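You operate a simulated robot arm through the tools that you are given. There is no shell and no other tool. Be economical: measure what you need, move in short steps, check, and stop when the job is done.

You run a simulated robot arm. Do the job below in one go: nothing can be reset, and whatever is moved stays where it is left.

## Task
Fit the roll end into the trial roll and fold the lead down.
Fine: the copper saddle comes out of the gap onto the trestle top; teal cover and blue clip end turned down, uncracked.

The check looks at the end state, three seconds after you hand in, the way a careful person would. Anything else that was tipped, shoved, dropped, spilled or broken makes it a failure. A push-on lid holds only when it is set on centred and level and pressed home; a screw cap is set on level and turned clockwise until tight. Flat cloth is picked up by pressing the open fingertips on it (5 to 10 N) and closing them slowly along it; thin cloth reads only 2 to 8 mm in the jaws.

## Robot
A 6-joint arm with a two-finger parallel gripper, fixed in place. Base frame: the origin is at the foot of the arm, x ahead of it, y to its left, z up; the work surface is at about z = 0.82. Readings come in m, degrees, newtons and seconds.
With the tool pointing down near the work surface it reaches from about 0.24 to 0.64 m from the base axis. Its first joint turns from -66.0 to 66.0 degrees. Payload 2.7 kg.
The TCP is the grasp point between the finger pads, 0.023 m short of the fingertips. In the tool frame z runs along the fingers and y along their closing line. The gripper opens to 0.094 m. The fingers are 0.038 m wide and 0.01 m thick; the gripper's body (0.054 by 0.096 m) begins 0.039 m behind the TCP.
Orientation is that of the tool frame in the base frame, as [roll, pitch, yaw] about the fixed x, y, z axes, in that order (R = Rz(yaw) Ry(pitch) Rx(roll)). With the fingers straight down and closing along the base's y, the tool's x points along the base's -x, its y along +y and its z along -z.

## Interface
- The arm moves only by the tool nudge_tool. Its arguments are lists of equal length, an entry for each row: "xyz": the shift along the tool's x, y, z in m, a list of three; "rotation": the turn, a rotation vector about the tool's x, y, z in degrees, a list of three; "grip": the closure in counts, from 0 (fully open) to 255 (shut). In form: {"xyz": [[x, y, z], ...], "rotation": [[ax, ay, az], ...], "grip": [grip, ...]}. A call has 1 to 12 rows; each row is the pose to reach, as a shift and turn from the pose commanded when the call began, along the tool's axes at that moment. Rows are played at 5 a second. More than 0.05 m and 8.6 degrees between two rows, or a gripper value outside its range, and nothing of the call is played. A pose out of reach is approached as far as the arm can. The call stops where the force on the tool passes 40 N (or 10 N more than at its start, if that is more) or the arm is blocked; 0.2 s more then pass. Each finger travels about 0.045 m/s and halts on what it meets, pressing with about 20 N; the grip force reading is that of the motor and also rises with nothing between the fingers. The clock runs only during rows and for 0.2 s after the last one: add rows that repeat a pose to give the fingers time. The reply holds the time, the measured pose of the TCP, the force on the tool along the base axes, the opening and the grip force, in the units named above and with some noise.
- Cameras (640 x 400 px; columns grow to the right, rows downward): "scene" is fixed at [0.0694, -0.4354, 1.4051]; the picture's right is [0.75, -0.66, 0.00], its down [-0.42, -0.47, -0.77] and it looks along [0.51, 0.58, -0.63] (base axes); focal length 251 px, centre (320, 200). "wrist" rides on the gripper at [0.086, 0.016, -0.074] in the tool frame; the picture's right is [-0.18, 0.98, 0.00], its down [-0.58, -0.11, -0.81] and it looks along [-0.79, -0.15, 0.59] (tool axes); focal length 243 px, centre (320, 200). There is no depth. A picture from a camera that has moved, and an enlarged one, comes with that camera's place and axes in the base frame and with its lens. The place of the scene camera against the robot may be out by one fixed shift of up to 0.012 m in any direction.
- snapshot(camera): a new picture of that camera. No time passes.
- zoom(camera, box): a new picture of the part [left, top, right, bottom] of that camera's present view, enlarged. No time passes.
- close_job(): hands the job in; it is judged then, once.

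Work in short steps. Places have to be worked out from the pictures, the camera data and where the tool is seen: move nearer, look again, correct. Check each grasp and each placing, and mend what went wrong. You have 120 turns and 84 pictures in all, those below and enlarged ones among them. Open the gripper and draw the arm clear of the work before you hand the job in, unless the task says otherwise; then end with one line.

The tools are called after ">>>" as name(argument=value, ...) on one line, values as JSON. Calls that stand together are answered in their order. nudge_tool: Moves the arm, as the interface text tells. Its arguments: {"type":"object","properties":{"xyz":{"type":"array","items":{"type":"array","items":{"type":"number"}}},"rotation":{"type":"array","items":{"type":"array","items":{"type":"number"}}},"grip":{"type":"array","items":{"type":"number"}}},"required":["xyz","rotation","grip"]} The other tools are called the same way: snapshot (camera) takes a picture; zoom (camera, box) takes an enlarged picture of a part of a camera's view; close_job () hands the job in.

At the start:

```text
t: 0.0
position: [0.4061, -0.0947, 1.2301]
ee_rot: [-179.9, 0.0, -179.9]
force: [-0.7, -0.3, 0.1]
opening: 0.0939
grip_force: 0.1
```

scene: 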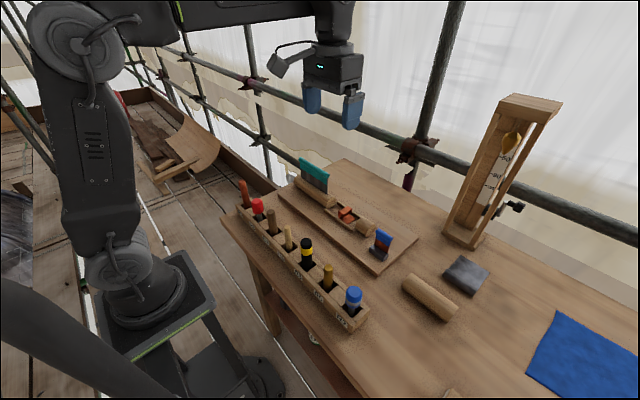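
wrist: 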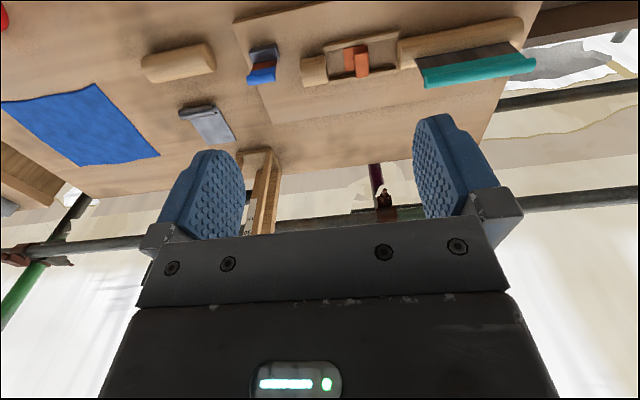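

I'll look closely at the board with the trial roll, saddle and flaps first.

>>> zoom(camera="scene", box=[270, 140, 430, 280])

>>> zoom(camera="scene", box=[360, 220, 520, 340])

>>> zoom(camera="wrist", box=[120, 0, 560, 180])

```text
2.86 times, centred on (350, 210) of scene
camera zoom: at [0.0694, -0.4354, 1.4051], right [0.75, -0.66, 0.0], down [-0.42, -0.47, -0.77], along [0.51, 0.58, -0.63], focal length 718 px, centre (234, 171)
```

zoom: 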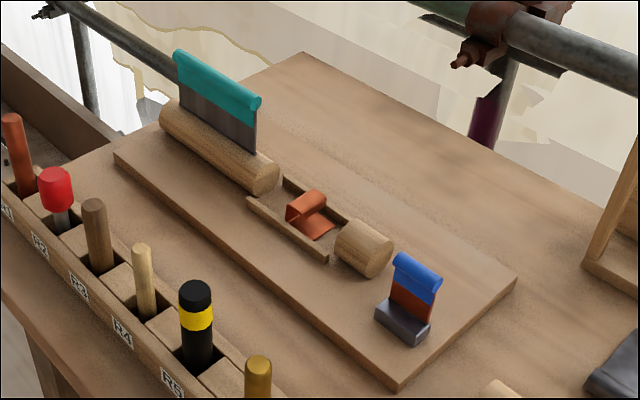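

```text
3.33 times, centred on (440, 280) of scene
camera zoom: at [0.0694, -0.4354, 1.4051], right [0.75, -0.66, 0.0], down [-0.42, -0.47, -0.77], along [0.51, 0.58, -0.63], focal length 837 px, centre (-80, -67)
```

zoom: 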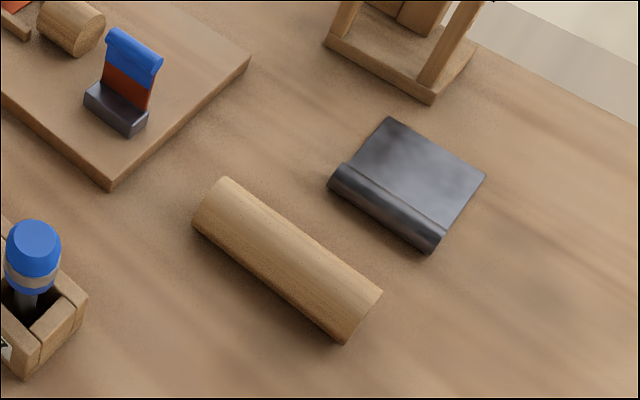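

```text
1.45 times, centred on (340, 90) of wrist
camera zoom: at [0.3208, -0.0782, 1.3052], right [0.18, 0.98, 0.0], down [0.58, -0.11, 0.81], along [0.79, -0.15, -0.59], focal length 353 px, centre (291, 360)
```

zoom: 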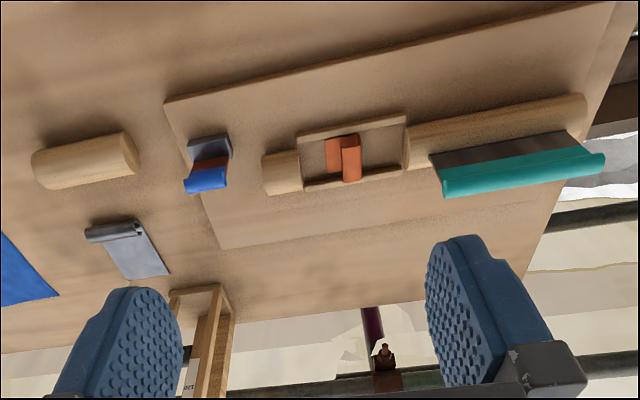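

The gap (about 0.12 m) sits near (0.53, -0.04). It matches the loose wooden piece near (0.48, -0.37). I'll lower the arm a little for a closer wrist view.

>>> nudge_tool(xyz=[[-0.01, 0.012, 0.034], [-0.02, 0.024, 0.068], [-0.03, 0.036, 0.102], [-0.04, 0.048, 0.136], [-0.05, 0.06, 0.16], [-0.05, 0.06, 0.16]], rotation=[[0, 0, 0], [0, 0, 0], [0, 0, 0], [0, 0, 0], [0, 0, 0], [0, 0, 0]], grip=[0, 0, 0, 0, 0, 0])

>>> snapshot(camera="wrist")

```text
t: 1.4
position: [0.456, -0.0341, 1.0699]
ee_rot: [-180.0, 0.0, -180.0]
force: [-0.3, 0.2, 0.2]
opening: 0.0937
grip_force: 0.0
```

```text
78 pictures are left
camera wrist: at [0.3714, -0.0178, 1.1451], right [0.18, 0.98, 0.0], down [0.58, -0.11, 0.81], along [0.79, -0.15, -0.59], focal length 243 px, centre (320, 200)
```

wrist: 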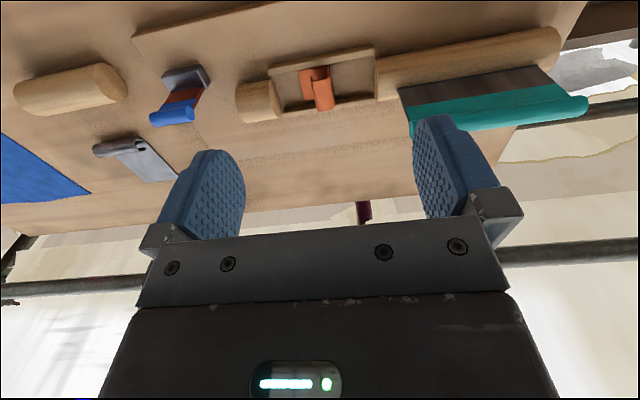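

I'll zoom in on the gap, teal flap, clip and loose piece.

>>> zoom(camera="wrist", box=[220, 10, 420, 135])

>>> zoom(camera="wrist", box=[0, 40, 220, 190])

>>> zoom(camera="wrist", box=[380, 10, 600, 150])

```text
3.20 times, centred on (320, 72) of wrist
camera zoom: at [0.3714, -0.0178, 1.1451], right [0.18, 0.98, 0.0], down [0.58, -0.11, 0.81], along [0.79, -0.15, -0.59], focal length 776 px, centre (320, 608)
```

zoom: 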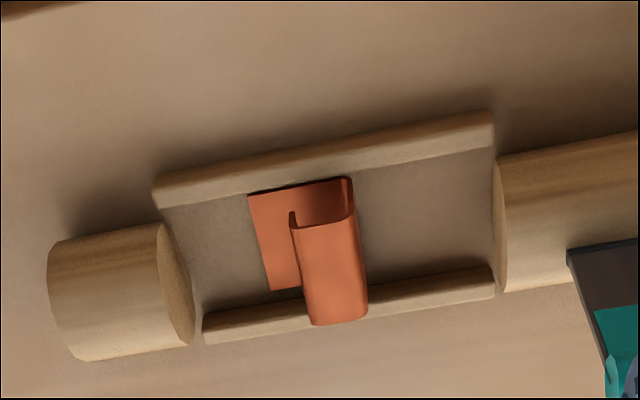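

```text
2.67 times, centred on (110, 115) of wrist
camera zoom: at [0.3714, -0.0178, 1.1451], right [0.18, 0.98, 0.0], down [0.58, -0.11, 0.81], along [0.79, -0.15, -0.59], focal length 647 px, centre (880, 427)
```

zoom: 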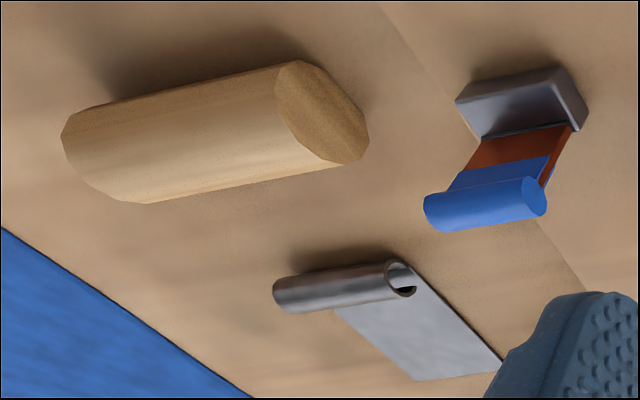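

```text
2.86 times, centred on (490, 80) of wrist
camera zoom: at [0.3714, -0.0178, 1.1451], right [0.18, 0.98, 0.0], down [0.58, -0.11, 0.81], along [0.79, -0.15, -0.59], focal length 693 px, centre (-166, 543)
```

zoom: 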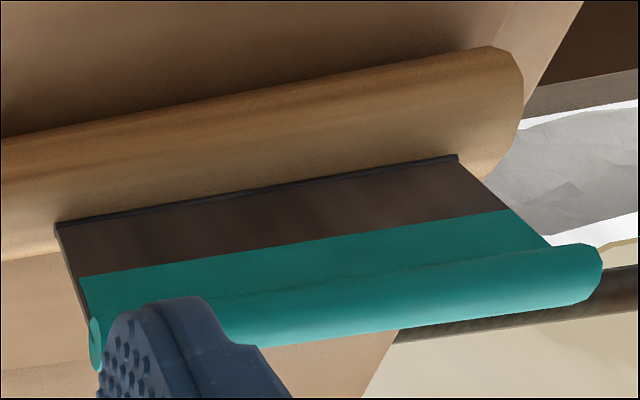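

The loose piece looks about 126 x 43 mm and the gap about 131 mm. Next I need the fold directions for the teal cover and blue clip.

>>> zoom(camera="scene", box=[362, 222, 402, 268])

>>> zoom(camera="scene", box=[290, 150, 345, 215])

>>> zoom(camera="scene", box=[325, 195, 380, 240])

```text
8.70 times, centred on (382, 245) of scene
camera zoom: at [0.0694, -0.4354, 1.4051], right [0.75, -0.66, 0.0], down [-0.42, -0.47, -0.77], along [0.51, 0.58, -0.63], focal length 2184 px, centre (-219, -191)
```

zoom: 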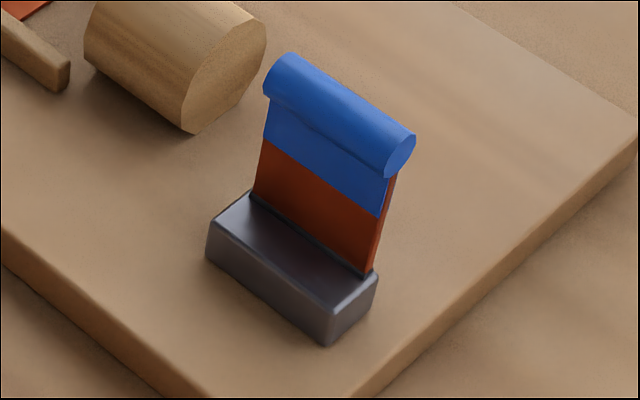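

```text
6.15 times, centred on (318, 182) of scene
camera zoom: at [0.0694, -0.4354, 1.4051], right [0.75, -0.66, 0.0], down [-0.42, -0.47, -0.77], along [0.51, 0.58, -0.63], focal length 1546 px, centre (335, 308)
```

zoom: 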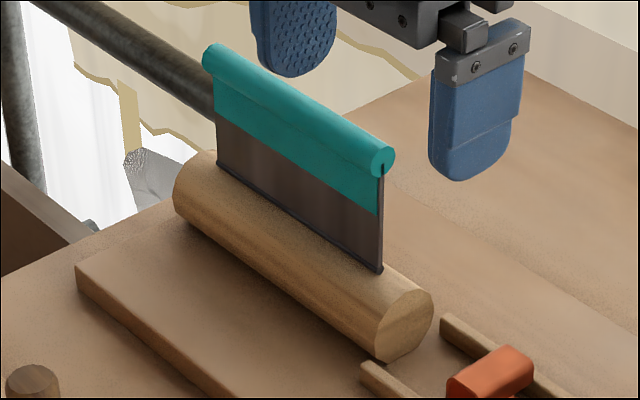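

```text
8.89 times, centred on (352, 218) of scene
camera zoom: at [0.0694, -0.4354, 1.4051], right [0.75, -0.66, 0.0], down [-0.42, -0.47, -0.77], along [0.51, 0.58, -0.63], focal length 2232 px, centre (31, 44)
```

zoom: 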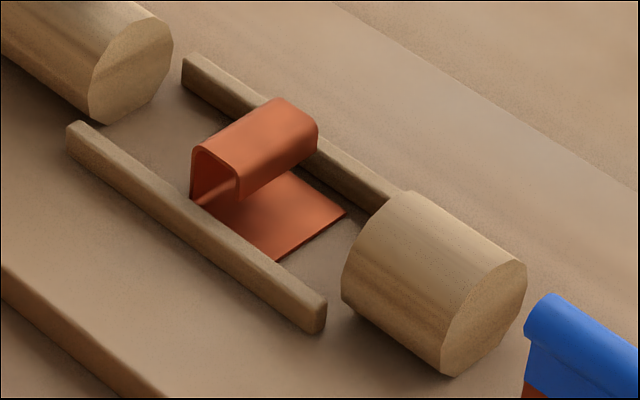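

The hinge sides are ambiguous from here. I'll yaw the tool by -90° so the wrist camera looks along +y. That gives profile views and is also the yaw I need for gripping the roll piece.

>>> nudge_tool(xyz=[[-0.004, -0.008, -0.006], [-0.008, -0.016, -0.012], [-0.012, -0.024, -0.018], [-0.016, -0.032, -0.024], [-0.02, -0.04, -0.03], [-0.024, -0.048, -0.036], [-0.028, -0.056, -0.042], [-0.032, -0.064, -0.048], [-0.036, -0.072, -0.054], [-0.04, -0.08, -0.06], [-0.04, -0.08, -0.06], [-0.04, -0.08, -0.06]], rotation=[[0, 0, -8.2], [0, 0, -16.4], [0, 0, -24.6], [0, 0, -32.8], [0, 0, -41], [0, 0, -49.2], [0, 0, -57.4], [0, 0, -65.6], [0, 0, -73.8], [0, 0, -82], [0, 0, -90], [0, 0, -90]], grip=[0, 0, 0, 0, 0, 0, 0, 0, 0, 0, 0, 0])

>>> snapshot(camera="wrist")

```text
t: 4.0
position: [0.4961, -0.1143, 1.1315]
ee_rot: [180.0, -0.1, -89.9]
force: [-0.4, 0.3, -0.9]
opening: 0.0938
grip_force: 0.0
```

```text
71 pictures are left
camera wrist: at [0.4817, -0.2007, 1.2055], right [-0.98, 0.18, 0.0], down [0.11, 0.58, 0.81], along [0.15, 0.79, -0.59], focal length 243 px, centre (320, 200)
```

wrist: 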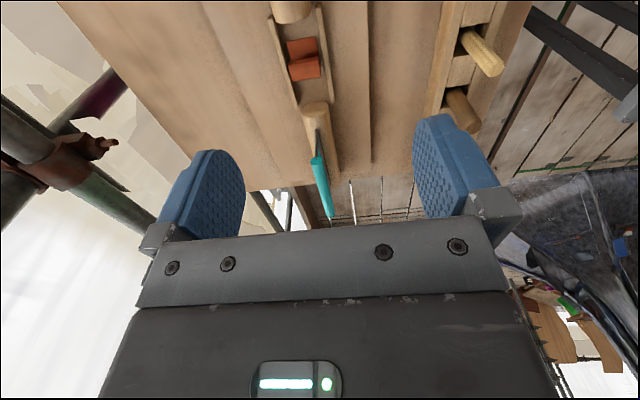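

Zooming on the teal flap end-on.

>>> zoom(camera="wrist", box=[270, 90, 370, 225])

>>> nudge_tool(xyz=[[0.04, 0, 0.02], [0.08, 0, 0.04], [0.12, 0, 0.06], [0.16, 0, 0.08], [0.19, 0, 0.1], [0.19, 0, 0.1]], rotation=[[0, 0, 0], [0, 0, 0], [0, 0, 0], [0, 0, 0], [0, 0, 0], [0, 0, 0]], grip=[0, 0, 0, 0, 0, 0])

>>> snapshot(camera="wrist")

```text
2.96 times, centred on (320, 158) of wrist
camera zoom: at [0.4817, -0.2007, 1.2055], right [-0.98, 0.18, 0.0], down [0.11, 0.58, 0.81], along [0.15, 0.79, -0.59], focal length 719 px, centre (320, 326)
```

zoom: 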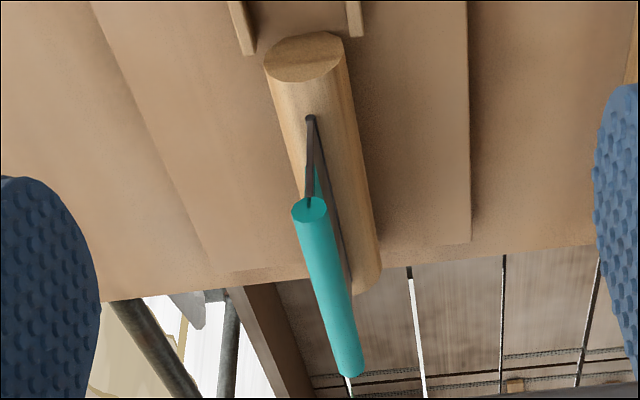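

```text
t: 5.4
position: [0.4968, -0.3051, 1.0299]
ee_rot: [180.0, 0.0, -90.0]
force: [0.9, -0.5, -0.4]
opening: 0.0942
grip_force: 0.1
```

```text
69 pictures are left
camera wrist: at [0.4815, -0.3912, 1.1052], right [-0.98, 0.18, 0.0], down [0.11, 0.58, 0.81], along [0.15, 0.79, -0.59], focal length 243 px, centre (320, 200)
```

wrist: 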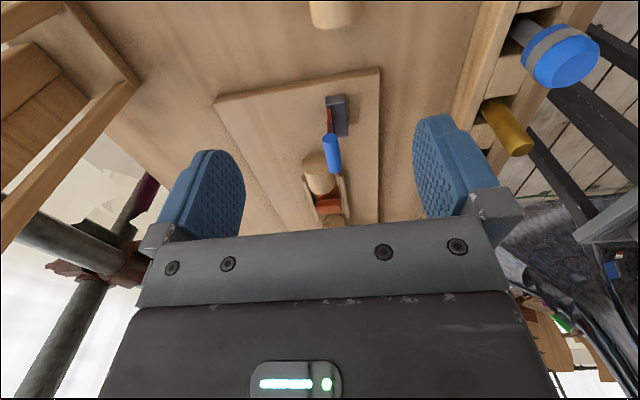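

Teal flap is vertical, hinged on the roll's crown at about (0.533, 0.043 to 0.182). Now the clip and the end of the loose piece.

>>> zoom(camera="wrist", box=[290, 80, 370, 230])

```text
2.67 times, centred on (330, 155) of wrist
camera zoom: at [0.4815, -0.3912, 1.1052], right [-0.98, 0.18, 0.0], down [0.11, 0.58, 0.81], along [0.15, 0.79, -0.59], focal length 647 px, centre (293, 320)
```

zoom: 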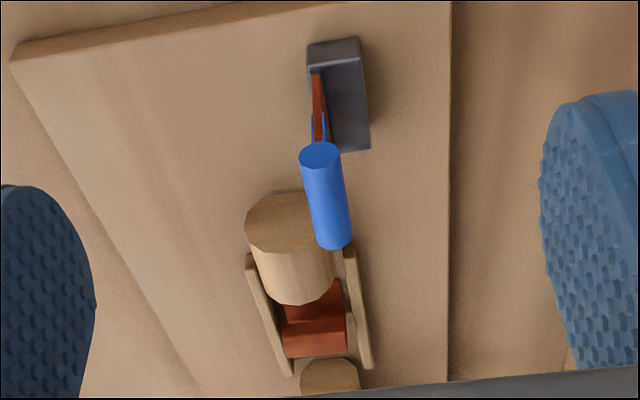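

The clip hinge is at the block's +x edge. Saddle first: the C-part is centred at about (0.530, -0.045), with its top at about 0.87. I'll move above it and keep this yaw so the fingers straddle its 40 mm width in x.

>>> nudge_tool(xyz=[[-0.045, -0.006, 0], [-0.09, -0.012, 0], [-0.135, -0.018, 0], [-0.18, -0.024, 0], [-0.225, -0.03, 0.01], [-0.26, -0.033, 0.035], [-0.26, -0.033, 0.07], [-0.26, -0.033, 0.07]], rotation=[[0, 0, 0], [0, 0, 0], [0, 0, 0], [0, 0, 0], [0, 0, 0], [0, 0, 0], [0, 0, 0], [0, 0, 0]], grip=[0, 0, 0, 0, 0, 0, 0, 0])

>>> snapshot(camera="wrist")

>>> zoom(camera="scene", box=[290, 150, 410, 250])

```text
t: 7.2
position: [0.5277, -0.0436, 0.9619]
ee_rot: [180.0, 0.1, -90.1]
force: [0.5, 0.0, 0.2]
opening: 0.0939
grip_force: 0.1
```

```text
67 pictures are left
camera wrist: at [0.5136, -0.1297, 1.0356], right [-0.98, 0.18, 0.0], down [0.11, 0.58, 0.81], along [0.15, 0.79, -0.59], focal length 243 px, centre (320, 200)
```

wrist: 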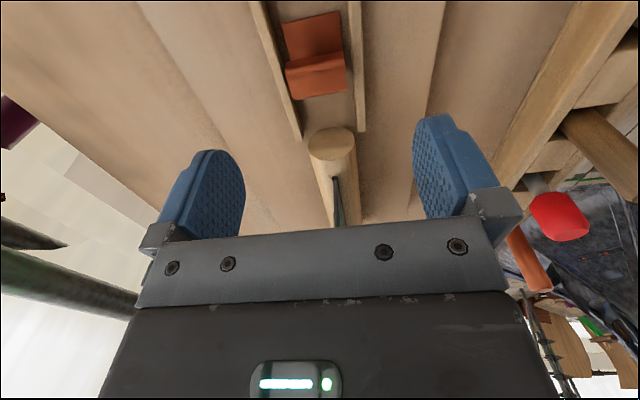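

```text
4.00 times, centred on (350, 200) of scene
camera zoom: at [0.0694, -0.4353, 1.4051], right [0.75, -0.66, 0.0], down [-0.42, -0.47, -0.77], along [0.51, 0.58, -0.63], focal length 1004 px, centre (200, 200)
```

zoom: 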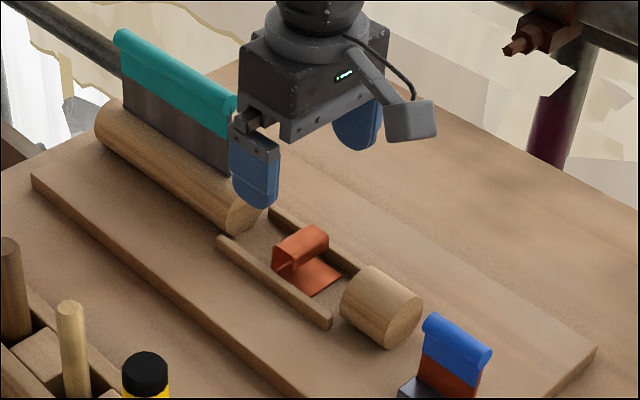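

Saddle confirmed at x 0.512-0.551, y -0.057 to -0.034. I'll descend with the tips at about 0.854 and close.

>>> nudge_tool(xyz=[[0.001, -0.004, 0.03], [0.001, -0.004, 0.06], [0.001, -0.004, 0.075], [0.001, -0.004, 0.085], [0.001, -0.004, 0.085]], rotation=[[0, 0, 0], [0, 0, 0], [0, 0, 0], [0, 0, 0], [0, 0, 0]], grip=[0, 0, 0, 0, 0])

>>> zoom(camera="scene", box=[310, 170, 390, 240])

```text
t: 8.4
position: [0.5325, -0.0463, 0.8769]
ee_rot: [-179.9, -0.1, -90.0]
force: [0.3, -0.4, 0.5]
opening: 0.094
grip_force: 0.0
```

```text
5.71 times, centred on (350, 205) of scene
camera zoom: at [0.0694, -0.4354, 1.4051], right [0.75, -0.66, 0.0], down [-0.42, -0.47, -0.77], along [0.51, 0.58, -0.63], focal length 1435 px, centre (149, 171)
```

zoom: 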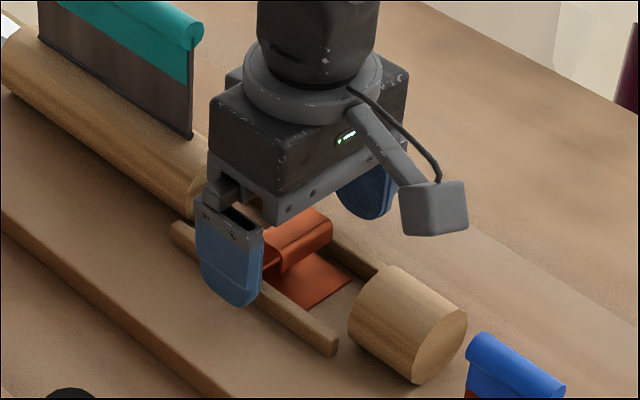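

No contact on the way down. Closing on the saddle.

>>> nudge_tool(xyz=[[0, 0, 0], [0, 0, 0], [0, 0, 0], [0, 0, 0], [0, 0, 0], [0, 0, 0]], rotation=[[0, 0, 0], [0, 0, 0], [0, 0, 0], [0, 0, 0], [0, 0, 0], [0, 0, 0]], grip=[100, 150, 170, 185, 200, 200])

>>> zoom(camera="scene", box=[310, 170, 390, 240])

```text
t: 9.8
position: [0.5318, -0.0447, 0.8766]
ee_rot: [179.9, 0.0, -90.1]
force: [0.1, -0.2, -0.1]
opening: 0.0395
grip_force: 20.2
```

```text
5.71 times, centred on (350, 205) of scene
camera zoom: at [0.0694, -0.4354, 1.4051], right [0.75, -0.66, 0.0], down [-0.42, -0.47, -0.77], along [0.51, 0.58, -0.63], focal length 1435 px, centre (149, 171)
```

zoom: 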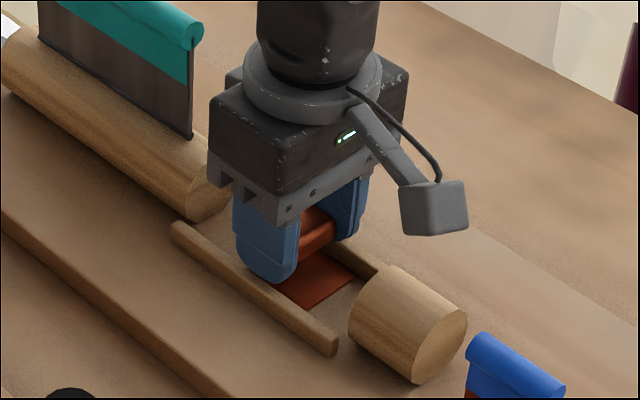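

Gripped at 39.5 mm. Lifting straight up, then carrying it toward clear trestle top near (0.375, -0.37).

>>> nudge_tool(xyz=[[0, 0, -0.03], [0, 0, -0.07], [0, 0, -0.11], [0.03, 0.01, -0.13], [0.07, 0.03, -0.13], [0.11, 0.05, -0.13], [0.15, 0.07, -0.13], [0.19, 0.09, -0.13], [0.23, 0.11, -0.13], [0.27, 0.13, -0.13], [0.3, 0.15, -0.13], [0.325, 0.157, -0.13]], rotation=[[0, 0, 0], [0, 0, 0], [0, 0, 0], [0, 0, 0], [0, 0, 0], [0, 0, 0], [0, 0, 0], [0, 0, 0], [0, 0, 0], [0, 0, 0], [0, 0, 0], [0, 0, 0]], grip=[200, 200, 200, 200, 200, 200, 200, 200, 200, 200, 200, 200])

>>> snapshot(camera="scene")

>>> snapshot(camera="wrist")

```text
t: 12.4
position: [0.3764, -0.3697, 1.0068]
ee_rot: [-180.0, 0.0, -90.1]
force: [-0.7, -0.4, 0.1]
opening: 0.0396
grip_force: 19.9
```

```text
63 pictures are left
```

scene: 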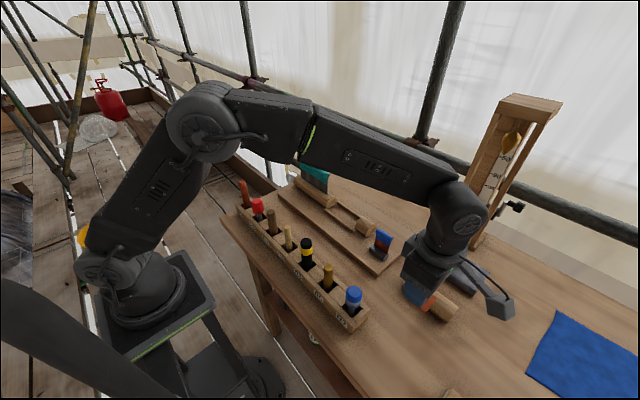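

```text
62 pictures are left
camera wrist: at [0.3606, -0.4566, 1.0803], right [-0.98, 0.18, 0.0], down [0.11, 0.58, 0.81], along [0.15, 0.79, -0.59], focal length 243 px, centre (320, 200)
```

wrist: 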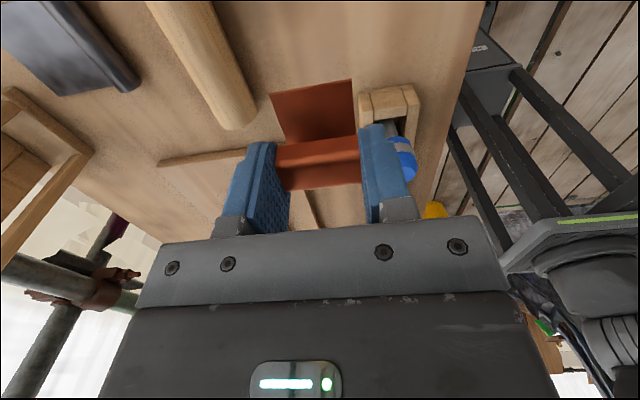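

Saddle held cleanly. Lowering onto bare trestle top, slightly further from the rack.

>>> nudge_tool(xyz=[[0.01, 0, 0.04], [0.015, 0, 0.08], [0.015, 0, 0.11], [0.015, 0, 0.13], [0.015, 0, 0.138], [0.015, 0, 0.142], [0.015, 0, 0.144], [0.015, 0, 0.146], [0.015, 0, 0.148]], rotation=[[0, 0, 0], [0, 0, 0], [0, 0, 0], [0, 0, 0], [0, 0, 0], [0, 0, 0], [0, 0, 0], [0, 0, 0], [0, 0, 0]], grip=[200, 200, 200, 200, 200, 200, 200, 200, 200])

>>> zoom(camera="scene", box=[340, 250, 480, 360])

```text
t: 14.4
position: [0.3758, -0.3863, 0.8585]
ee_rot: [-180.0, 0.0, -90.0]
force: [-0.4, -0.4, -0.6]
opening: 0.0394
grip_force: 20.1
```

```text
3.64 times, centred on (410, 305) of scene
camera zoom: at [0.0694, -0.4354, 1.4051], right [0.75, -0.66, 0.0], down [-0.42, -0.47, -0.77], along [0.51, 0.58, -0.63], focal length 913 px, centre (-7, -182)
```

zoom: 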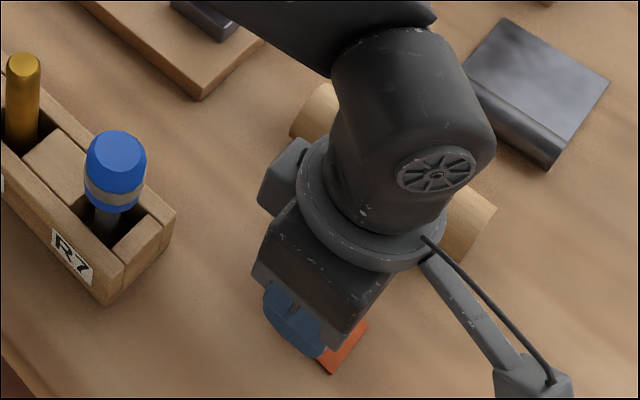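

No contact yet. I'll keep lowering in 1 mm steps.

>>> nudge_tool(xyz=[[0, 0, 0.001], [0, 0, 0.002], [0, 0, 0.003], [0, 0, 0.004]], rotation=[[0, 0, 0], [0, 0, 0], [0, 0, 0], [0, 0, 0]], grip=[200, 200, 200, 200])

```text
t: 15.4
position: [0.3762, -0.3861, 0.8552]
ee_rot: [-180.0, -0.1, -90.0]
force: [-2.6, 0.7, 15.1]
opening: 0.0397
grip_force: 19.9
```

Contact, 15 N. Ease up 1 mm, release partially, and rise.

>>> nudge_tool(xyz=[[0, 0, -0.001], [0, 0, -0.001], [0, 0, -0.001], [0, 0, -0.001], [0, 0, -0.02], [0, 0, -0.06], [0, 0, -0.1], [0, 0, -0.13]], rotation=[[0, 0, 0], [0, 0, 0], [0, 0, 0], [0, 0, 0], [0, 0, 0], [0, 0, 0], [0, 0, 0], [0, 0, 0]], grip=[130, 90, 80, 80, 80, 80, 80, 0])

>>> snapshot(camera="wrist")

```text
t: 17.2
position: [0.3763, -0.3852, 0.9838]
ee_rot: [180.0, 0.1, -90.0]
force: [0.3, -1.1, 0.3]
opening: 0.094
grip_force: 0.0
```

```text
60 pictures are left
camera wrist: at [0.3613, -0.4712, 1.0586], right [-0.98, 0.18, 0.0], down [0.11, 0.58, 0.81], along [0.15, 0.79, -0.59], focal length 243 px, centre (320, 200)
```

wrist: 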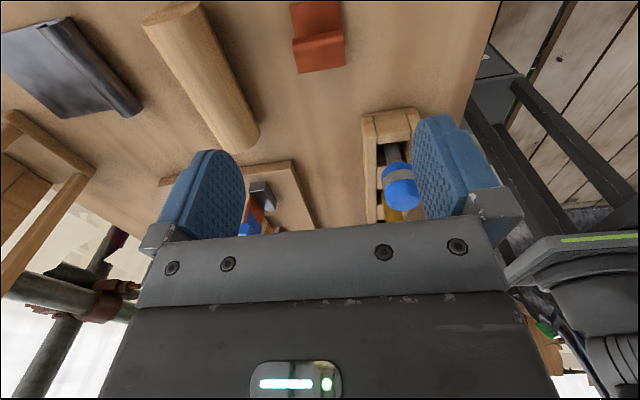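

Saddle is standing on the trestle top. Next I go above the loose roll piece.

>>> nudge_tool(xyz=[[0, -0.04, 0], [0, -0.08, 0], [0, -0.106, 0], [0, -0.106, 0]], rotation=[[0, 0, 0], [0, 0, 0], [0, 0, 0], [0, 0, 0]], grip=[0, 0, 0, 0])

>>> snapshot(camera="wrist")

>>> zoom(camera="scene", box=[360, 220, 520, 340])

```text
t: 18.2
position: [0.482, -0.3851, 0.9826]
ee_rot: [180.0, -0.1, -89.8]
force: [-0.4, 0.1, -0.8]
opening: 0.0941
grip_force: 0.0
```

```text
59 pictures are left
camera wrist: at [0.4679, -0.4718, 1.0577], right [-0.98, 0.18, 0.0], down [0.11, 0.58, 0.81], along [0.15, 0.79, -0.59], focal length 243 px, centre (320, 200)
```

wrist: 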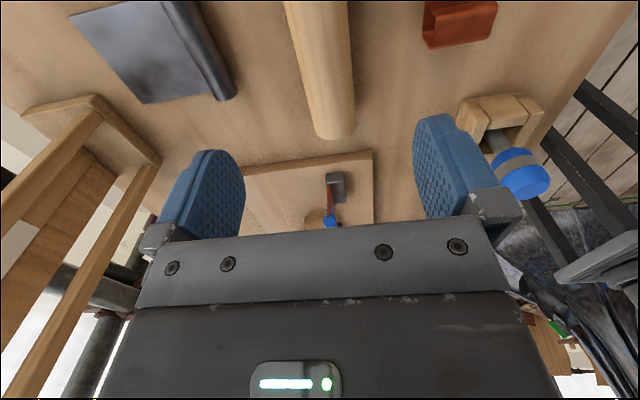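

```text
3.33 times, centred on (440, 280) of scene
camera zoom: at [0.0695, -0.4354, 1.4051], right [0.75, -0.66, 0.0], down [-0.42, -0.47, -0.77], along [0.51, 0.58, -0.63], focal length 837 px, centre (-80, -67)
```

zoom: 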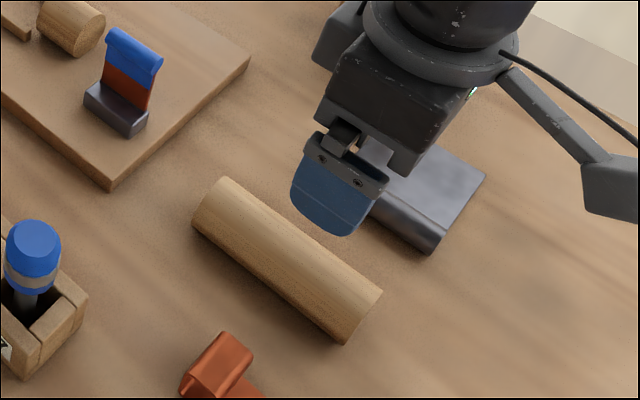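

Piece spans x 0.4606-0.5024, yaw about 0, y about -0.43 to -0.305. I'll descend centred, tips about 13 mm above the table, so the fingers later clear the rails.

>>> nudge_tool(xyz=[[-0.017, 0, 0.03], [-0.017, 0, 0.07], [-0.017, 0, 0.1], [-0.017, 0, 0.118], [-0.017, 0, 0.125], [-0.017, 0, 0.125]], rotation=[[0, 0, 0], [0, 0, 0], [0, 0, 0], [0, 0, 0], [0, 0, 0], [0, 0, 0]], grip=[60, 60, 60, 60, 60, 60])

>>> zoom(camera="scene", box=[360, 220, 520, 340])

>>> snapshot(camera="wrist")

```text
t: 19.6
position: [0.4816, -0.3681, 0.8594]
ee_rot: [179.9, 0.0, -90.0]
force: [0.1, 0.1, 0.1]
opening: 0.0719
grip_force: 0.1
```

```text
3.33 times, centred on (440, 280) of scene
camera zoom: at [0.0694, -0.4354, 1.4051], right [0.75, -0.66, 0.0], down [-0.42, -0.47, -0.77], along [0.51, 0.58, -0.63], focal length 837 px, centre (-80, -67)
```

zoom: 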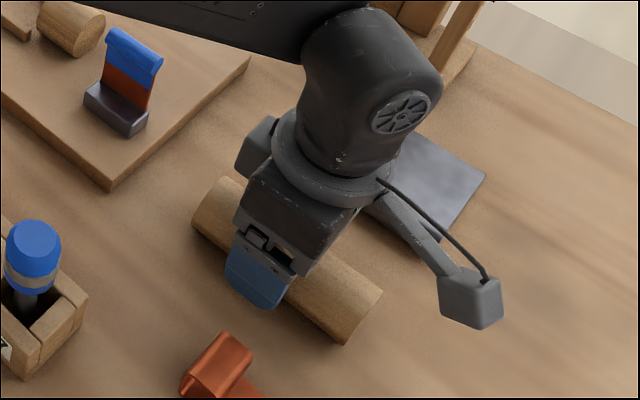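

```text
56 pictures are left
camera wrist: at [0.4674, -0.4544, 0.933], right [-0.98, 0.18, 0.0], down [0.11, 0.58, 0.81], along [0.15, 0.79, -0.59], focal length 243 px, centre (320, 200)
```

wrist: 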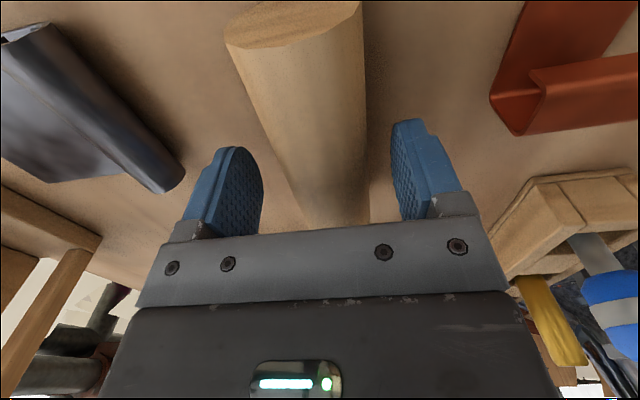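

The -y end is at y≈-0.430, so the piece is centred on the tool. I'll lower 3 mm and grip.

>>> nudge_tool(xyz=[[0, 0, 0.003], [0, 0, 0.003], [0, 0, 0.003], [0, 0, 0.003], [0, 0, 0.003], [0, 0, 0.003]], rotation=[[0, 0, 0], [0, 0, 0], [0, 0, 0], [0, 0, 0], [0, 0, 0], [0, 0, 0]], grip=[60, 110, 150, 180, 200, 200])

```text
t: 21.0
position: [0.4811, -0.3676, 0.8564]
ee_rot: [180.0, 0.0, -90.0]
force: [1.1, -0.5, 2.7]
opening: 0.0376
grip_force: 20.8
```

Gripped at 37.6 mm. I'll lift 12 cm and check for tilt and slip.

>>> nudge_tool(xyz=[[0, 0, -0.01], [0, 0, -0.03], [0, 0, -0.06], [0, 0, -0.1], [0, 0, -0.14], [0, 0, -0.14]], rotation=[[0, 0, 0], [0, 0, 0], [0, 0, 0], [0, 0, 0], [0, 0, 0], [0, 0, 0]], grip=[220, 220, 220, 220, 220, 220])

>>> snapshot(camera="wrist")

>>> zoom(camera="scene", box=[360, 180, 520, 300])

```text
t: 22.4
position: [0.4829, -0.3672, 0.9981]
ee_rot: [179.9, 0.0, -90.0]
force: [0.3, 0.0, -1.9]
opening: 0.0422
grip_force: 20.3
```

```text
55 pictures are left
camera wrist: at [0.4672, -0.4543, 1.0713], right [-0.98, 0.18, 0.0], down [0.11, 0.58, 0.81], along [0.15, 0.79, -0.59], focal length 243 px, centre (320, 200)
```

wrist: 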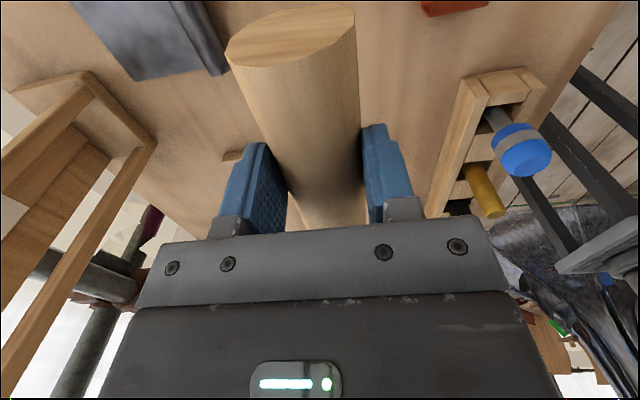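

```text
3.33 times, centred on (440, 240) of scene
camera zoom: at [0.0694, -0.4354, 1.4051], right [0.75, -0.66, 0.0], down [-0.42, -0.47, -0.77], along [0.51, 0.58, -0.63], focal length 837 px, centre (-80, 67)
```

zoom: 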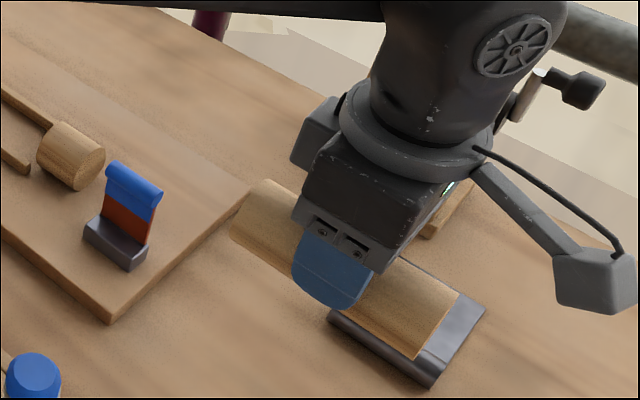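

The opening went to 42 mm as it lifted, so the piece may have rotated slightly in the grip. I'll measure the tilt.

>>> zoom(camera="wrist", box=[200, 0, 400, 125])

>>> zoom(camera="scene", box=[405, 210, 485, 280])

```text
3.20 times, centred on (300, 62) of wrist
camera zoom: at [0.4672, -0.4543, 1.0713], right [-0.98, 0.18, 0.0], down [0.11, 0.58, 0.81], along [0.15, 0.79, -0.59], focal length 776 px, centre (384, 640)
```

zoom: 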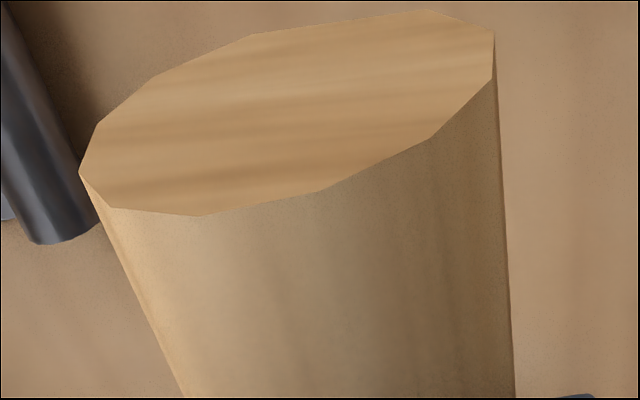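

```text
5.71 times, centred on (445, 245) of scene
camera zoom: at [0.0694, -0.4354, 1.4051], right [0.75, -0.66, 0.0], down [-0.42, -0.47, -0.77], along [0.51, 0.58, -0.63], focal length 1435 px, centre (-394, -57)
```

zoom: 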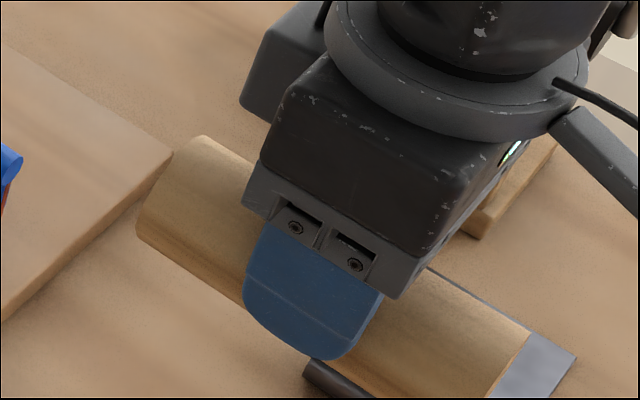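

The end face suggests the piece rolled about 15° in the grip, though still level along its length. I'll carry it high above the gap, where the scene camera sees its end face, to verify.

>>> nudge_tool(xyz=[[-0.03, 0, -0.02], [-0.07, 0, -0.02], [-0.11, -0.005, -0.02], [-0.15, -0.015, -0.02], [-0.19, -0.025, -0.02], [-0.23, -0.035, -0.02], [-0.27, -0.045, -0.02], [-0.3, -0.05, -0.02], [-0.323, -0.05, -0.02], [-0.323, -0.05, -0.02]], rotation=[[0, 0, 0], [0, 0, 0], [0, 0, 0], [0, 0, 0], [0, 0, 0], [0, 0, 0], [0, 0, 0], [0, 0, 0], [0, 0, 0], [0, 0, 0]], grip=[220, 220, 220, 220, 220, 220, 220, 220, 220, 220])

>>> zoom(camera="scene", box=[310, 110, 410, 250])

>>> snapshot(camera="wrist")

```text
t: 24.6
position: [0.5314, -0.0448, 1.0169]
ee_rot: [180.0, -0.1, -90.1]
force: [0.3, 0.8, -1.0]
opening: 0.0414
grip_force: 20.0
```

```text
2.86 times, centred on (360, 180) of scene
camera zoom: at [0.0695, -0.4353, 1.4051], right [0.75, -0.66, 0.0], down [-0.42, -0.47, -0.77], along [0.51, 0.58, -0.63], focal length 718 px, centre (206, 257)
```

zoom: 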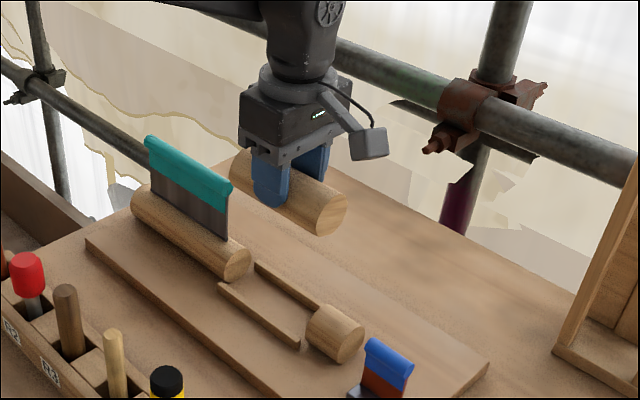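

```text
50 pictures are left
camera wrist: at [0.5174, -0.1313, 1.0905], right [-0.98, 0.18, 0.0], down [0.11, 0.58, 0.81], along [0.15, 0.79, -0.59], focal length 243 px, centre (320, 200)
```

wrist: 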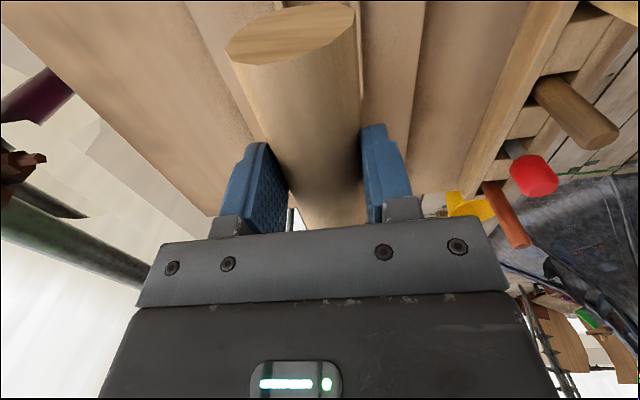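

>>> zoom(camera="scene", box=[385, 155, 437, 200])

>>> zoom(camera="scene", box=[385, 200, 450, 256])

```text
8.89 times, centred on (411, 178) of scene
camera zoom: at [0.0695, -0.4353, 1.4051], right [0.75, -0.66, 0.0], down [-0.42, -0.47, -0.77], along [0.51, 0.58, -0.63], focal length 2232 px, centre (-489, 400)
```

zoom: 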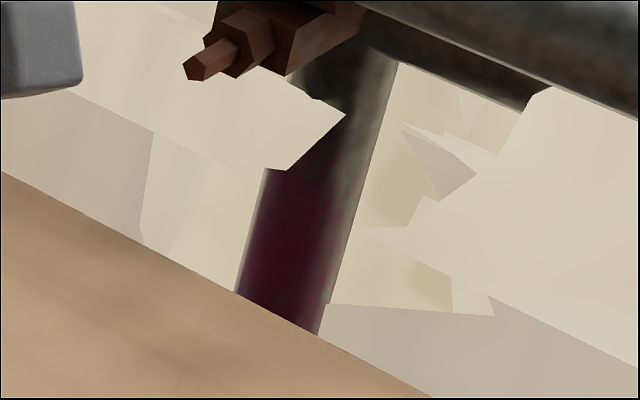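

```text
7.14 times, centred on (418, 228) of scene
camera zoom: at [0.0695, -0.4353, 1.4051], right [0.75, -0.66, 0.0], down [-0.42, -0.47, -0.77], along [0.51, 0.58, -0.63], focal length 1794 px, centre (-376, 0)
```

zoom: 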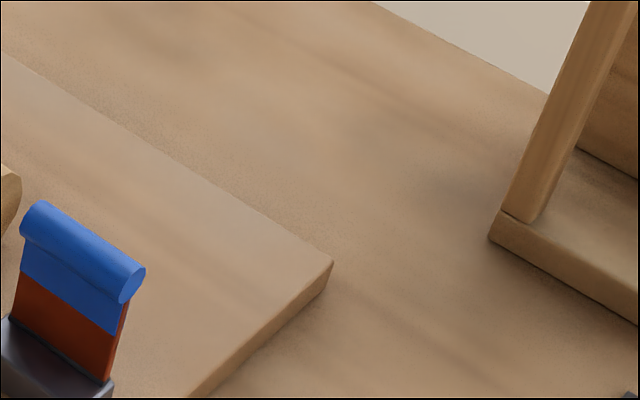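

Wrong box on my part; here is the correct one.

>>> zoom(camera="scene", box=[335, 160, 391, 242])

```text
4.88 times, centred on (363, 201) of scene
camera zoom: at [0.0695, -0.4353, 1.4051], right [0.75, -0.66, 0.0], down [-0.42, -0.47, -0.77], along [0.51, 0.58, -0.63], focal length 1225 px, centre (110, 195)
```

zoom: 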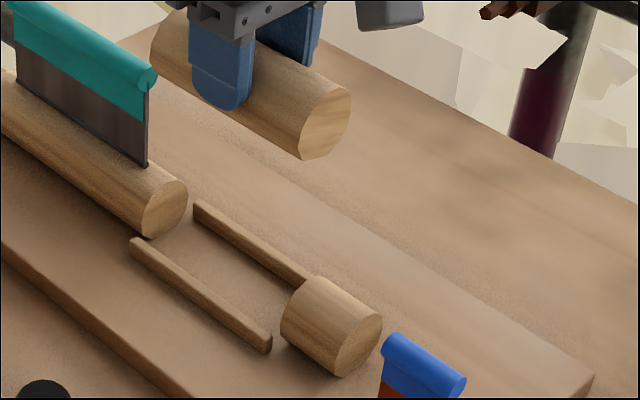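

The piece has indeed rolled about 15° in the grip. It will right itself on its flat base when released, since the centre of mass is inside the edge. I'll lower to just above the roll tops and compare its end with the gap end.

>>> nudge_tool(xyz=[[0, 0, 0.03], [0, 0, 0.06], [0, 0, 0.085], [0, 0, 0.092], [0, 0, 0.092]], rotation=[[0, 0, 0], [0, 0, 0], [0, 0, 0], [0, 0, 0], [0, 0, 0]], grip=[220, 220, 220, 220, 220])

>>> zoom(camera="wrist", box=[200, 0, 400, 125])

>>> zoom(camera="scene", box=[310, 165, 390, 245])

```text
t: 25.8
position: [0.5314, -0.0461, 0.9236]
ee_rot: [179.9, 0.0, -90.0]
force: [-0.5, 0.1, -1.0]
opening: 0.0417
grip_force: 20.3
```

```text
3.20 times, centred on (300, 62) of wrist
camera zoom: at [0.517, -0.1319, 0.998], right [-0.98, 0.18, 0.0], down [0.11, 0.58, 0.81], along [0.15, 0.79, -0.59], focal length 776 px, centre (384, 640)
```

zoom: 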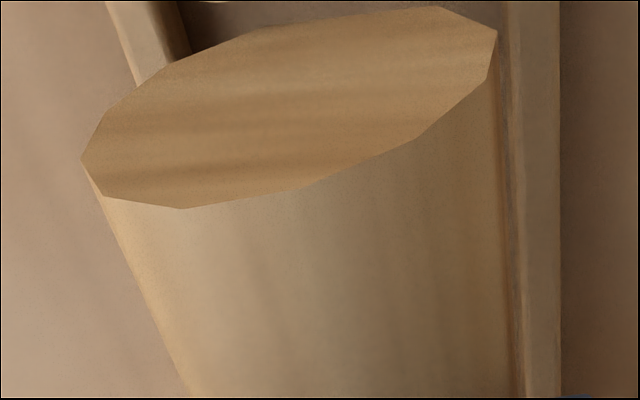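

```text
5.00 times, centred on (350, 205) of scene
camera zoom: at [0.0695, -0.4354, 1.4051], right [0.75, -0.66, 0.0], down [-0.42, -0.47, -0.77], along [0.51, 0.58, -0.63], focal length 1256 px, centre (170, 175)
```

zoom: 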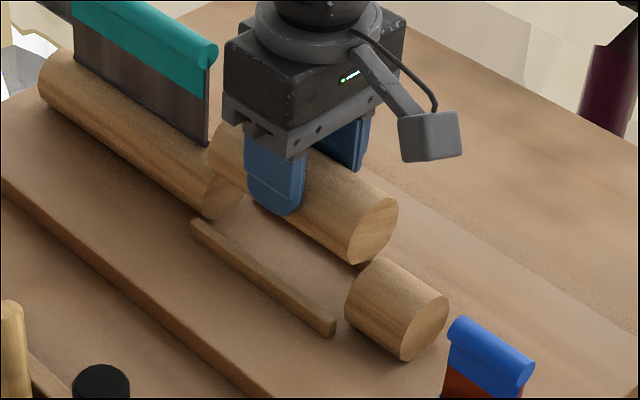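

By the scene picture the piece's -y end clears the short roll's end by about 2.5 mm, with similar clearance at the other end. I'll lower in small steps, letting the force limit stop me if it catches.

>>> nudge_tool(xyz=[[0, -0.001, 0.008], [0, -0.001, 0.014], [0, -0.001, 0.02], [0, -0.001, 0.025], [0, -0.001, 0.03], [0, -0.001, 0.034], [0, -0.001, 0.037], [0, -0.001, 0.04]], rotation=[[0, 0, 0], [0, 0, 0], [0, 0, 0], [0, 0, 0], [0, 0, 0], [0, 0, 0], [0, 0, 0], [0, 0, 0]], grip=[220, 220, 220, 220, 220, 220, 220, 220])

>>> zoom(camera="scene", box=[310, 165, 390, 245])

```text
t: 27.6
position: [0.5326, -0.0454, 0.8835]
ee_rot: [180.0, 0.1, -90.1]
force: [0.3, -0.4, 0.3]
opening: 0.0413
grip_force: 20.3
```

```text
5.00 times, centred on (350, 205) of scene
camera zoom: at [0.0694, -0.4354, 1.4051], right [0.75, -0.66, 0.0], down [-0.42, -0.47, -0.77], along [0.51, 0.58, -0.63], focal length 1256 px, centre (170, 175)
```

zoom: 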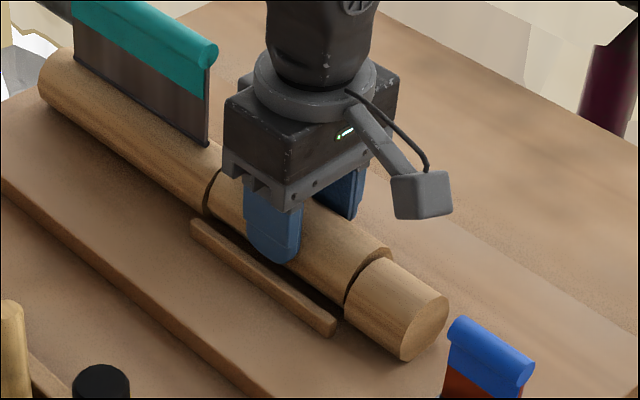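

It slides in with clearance at both ends. Continuing in 1 mm steps to contact.

>>> nudge_tool(xyz=[[0, 0, 0.002], [0, 0, 0.004], [0, 0, 0.005], [0, 0, 0.006], [0, 0, 0.007], [0, 0, 0.008]], rotation=[[0, 0, 0], [0, 0, 0], [0, 0, 0], [0, 0, 0], [0, 0, 0], [0, 0, 0]], grip=[220, 220, 220, 220, 220, 220])

```text
t: 29.0
position: [0.5333, -0.0456, 0.8768]
ee_rot: [-179.9, 0.0, -90.0]
force: [1.6, -0.8, 16.1]
opening: 0.0418
grip_force: 19.7
```

Contact on the gap floor. Ease up 1 mm and open slowly so it settles on its flat.

>>> nudge_tool(xyz=[[0, 0, -0.001], [0, 0, -0.001], [0, 0, -0.001], [0, 0, -0.001], [0, 0, -0.001], [0, 0, -0.001], [0, 0, -0.001]], rotation=[[0, 0, 0], [0, 0, 0], [0, 0, 0], [0, 0, 0], [0, 0, 0], [0, 0, 0], [0, 0, 0]], grip=[140, 135, 130, 120, 110, 100, 90])

>>> snapshot(camera="wrist")

>>> zoom(camera="scene", box=[310, 165, 390, 245])

```text
t: 30.6
position: [0.5341, -0.0454, 0.8773]
ee_rot: [180.0, 0.0, -90.0]
force: [0.0, -0.6, 0.1]
opening: 0.0609
grip_force: 0.1
```

```text
43 pictures are left
camera wrist: at [0.5187, -0.1322, 0.9512], right [-0.98, 0.18, 0.0], down [0.11, 0.58, 0.81], along [0.15, 0.79, -0.59], focal length 243 px, centre (320, 200)
```

wrist: 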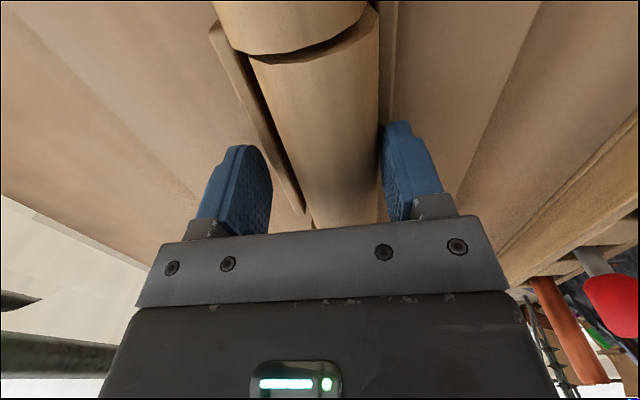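

```text
5.00 times, centred on (350, 205) of scene
camera zoom: at [0.0694, -0.4354, 1.4051], right [0.75, -0.66, 0.0], down [-0.42, -0.47, -0.77], along [0.51, 0.58, -0.63], focal length 1256 px, centre (170, 175)
```

zoom: 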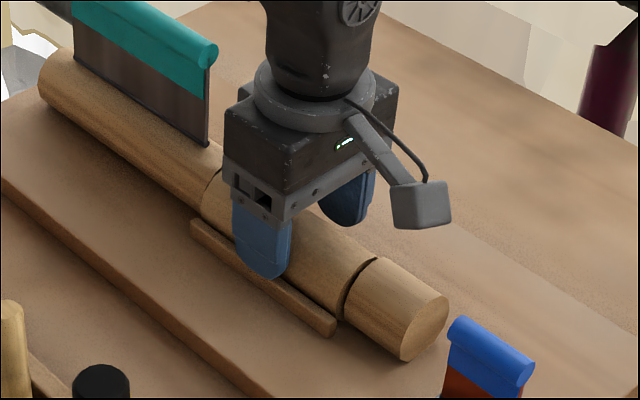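

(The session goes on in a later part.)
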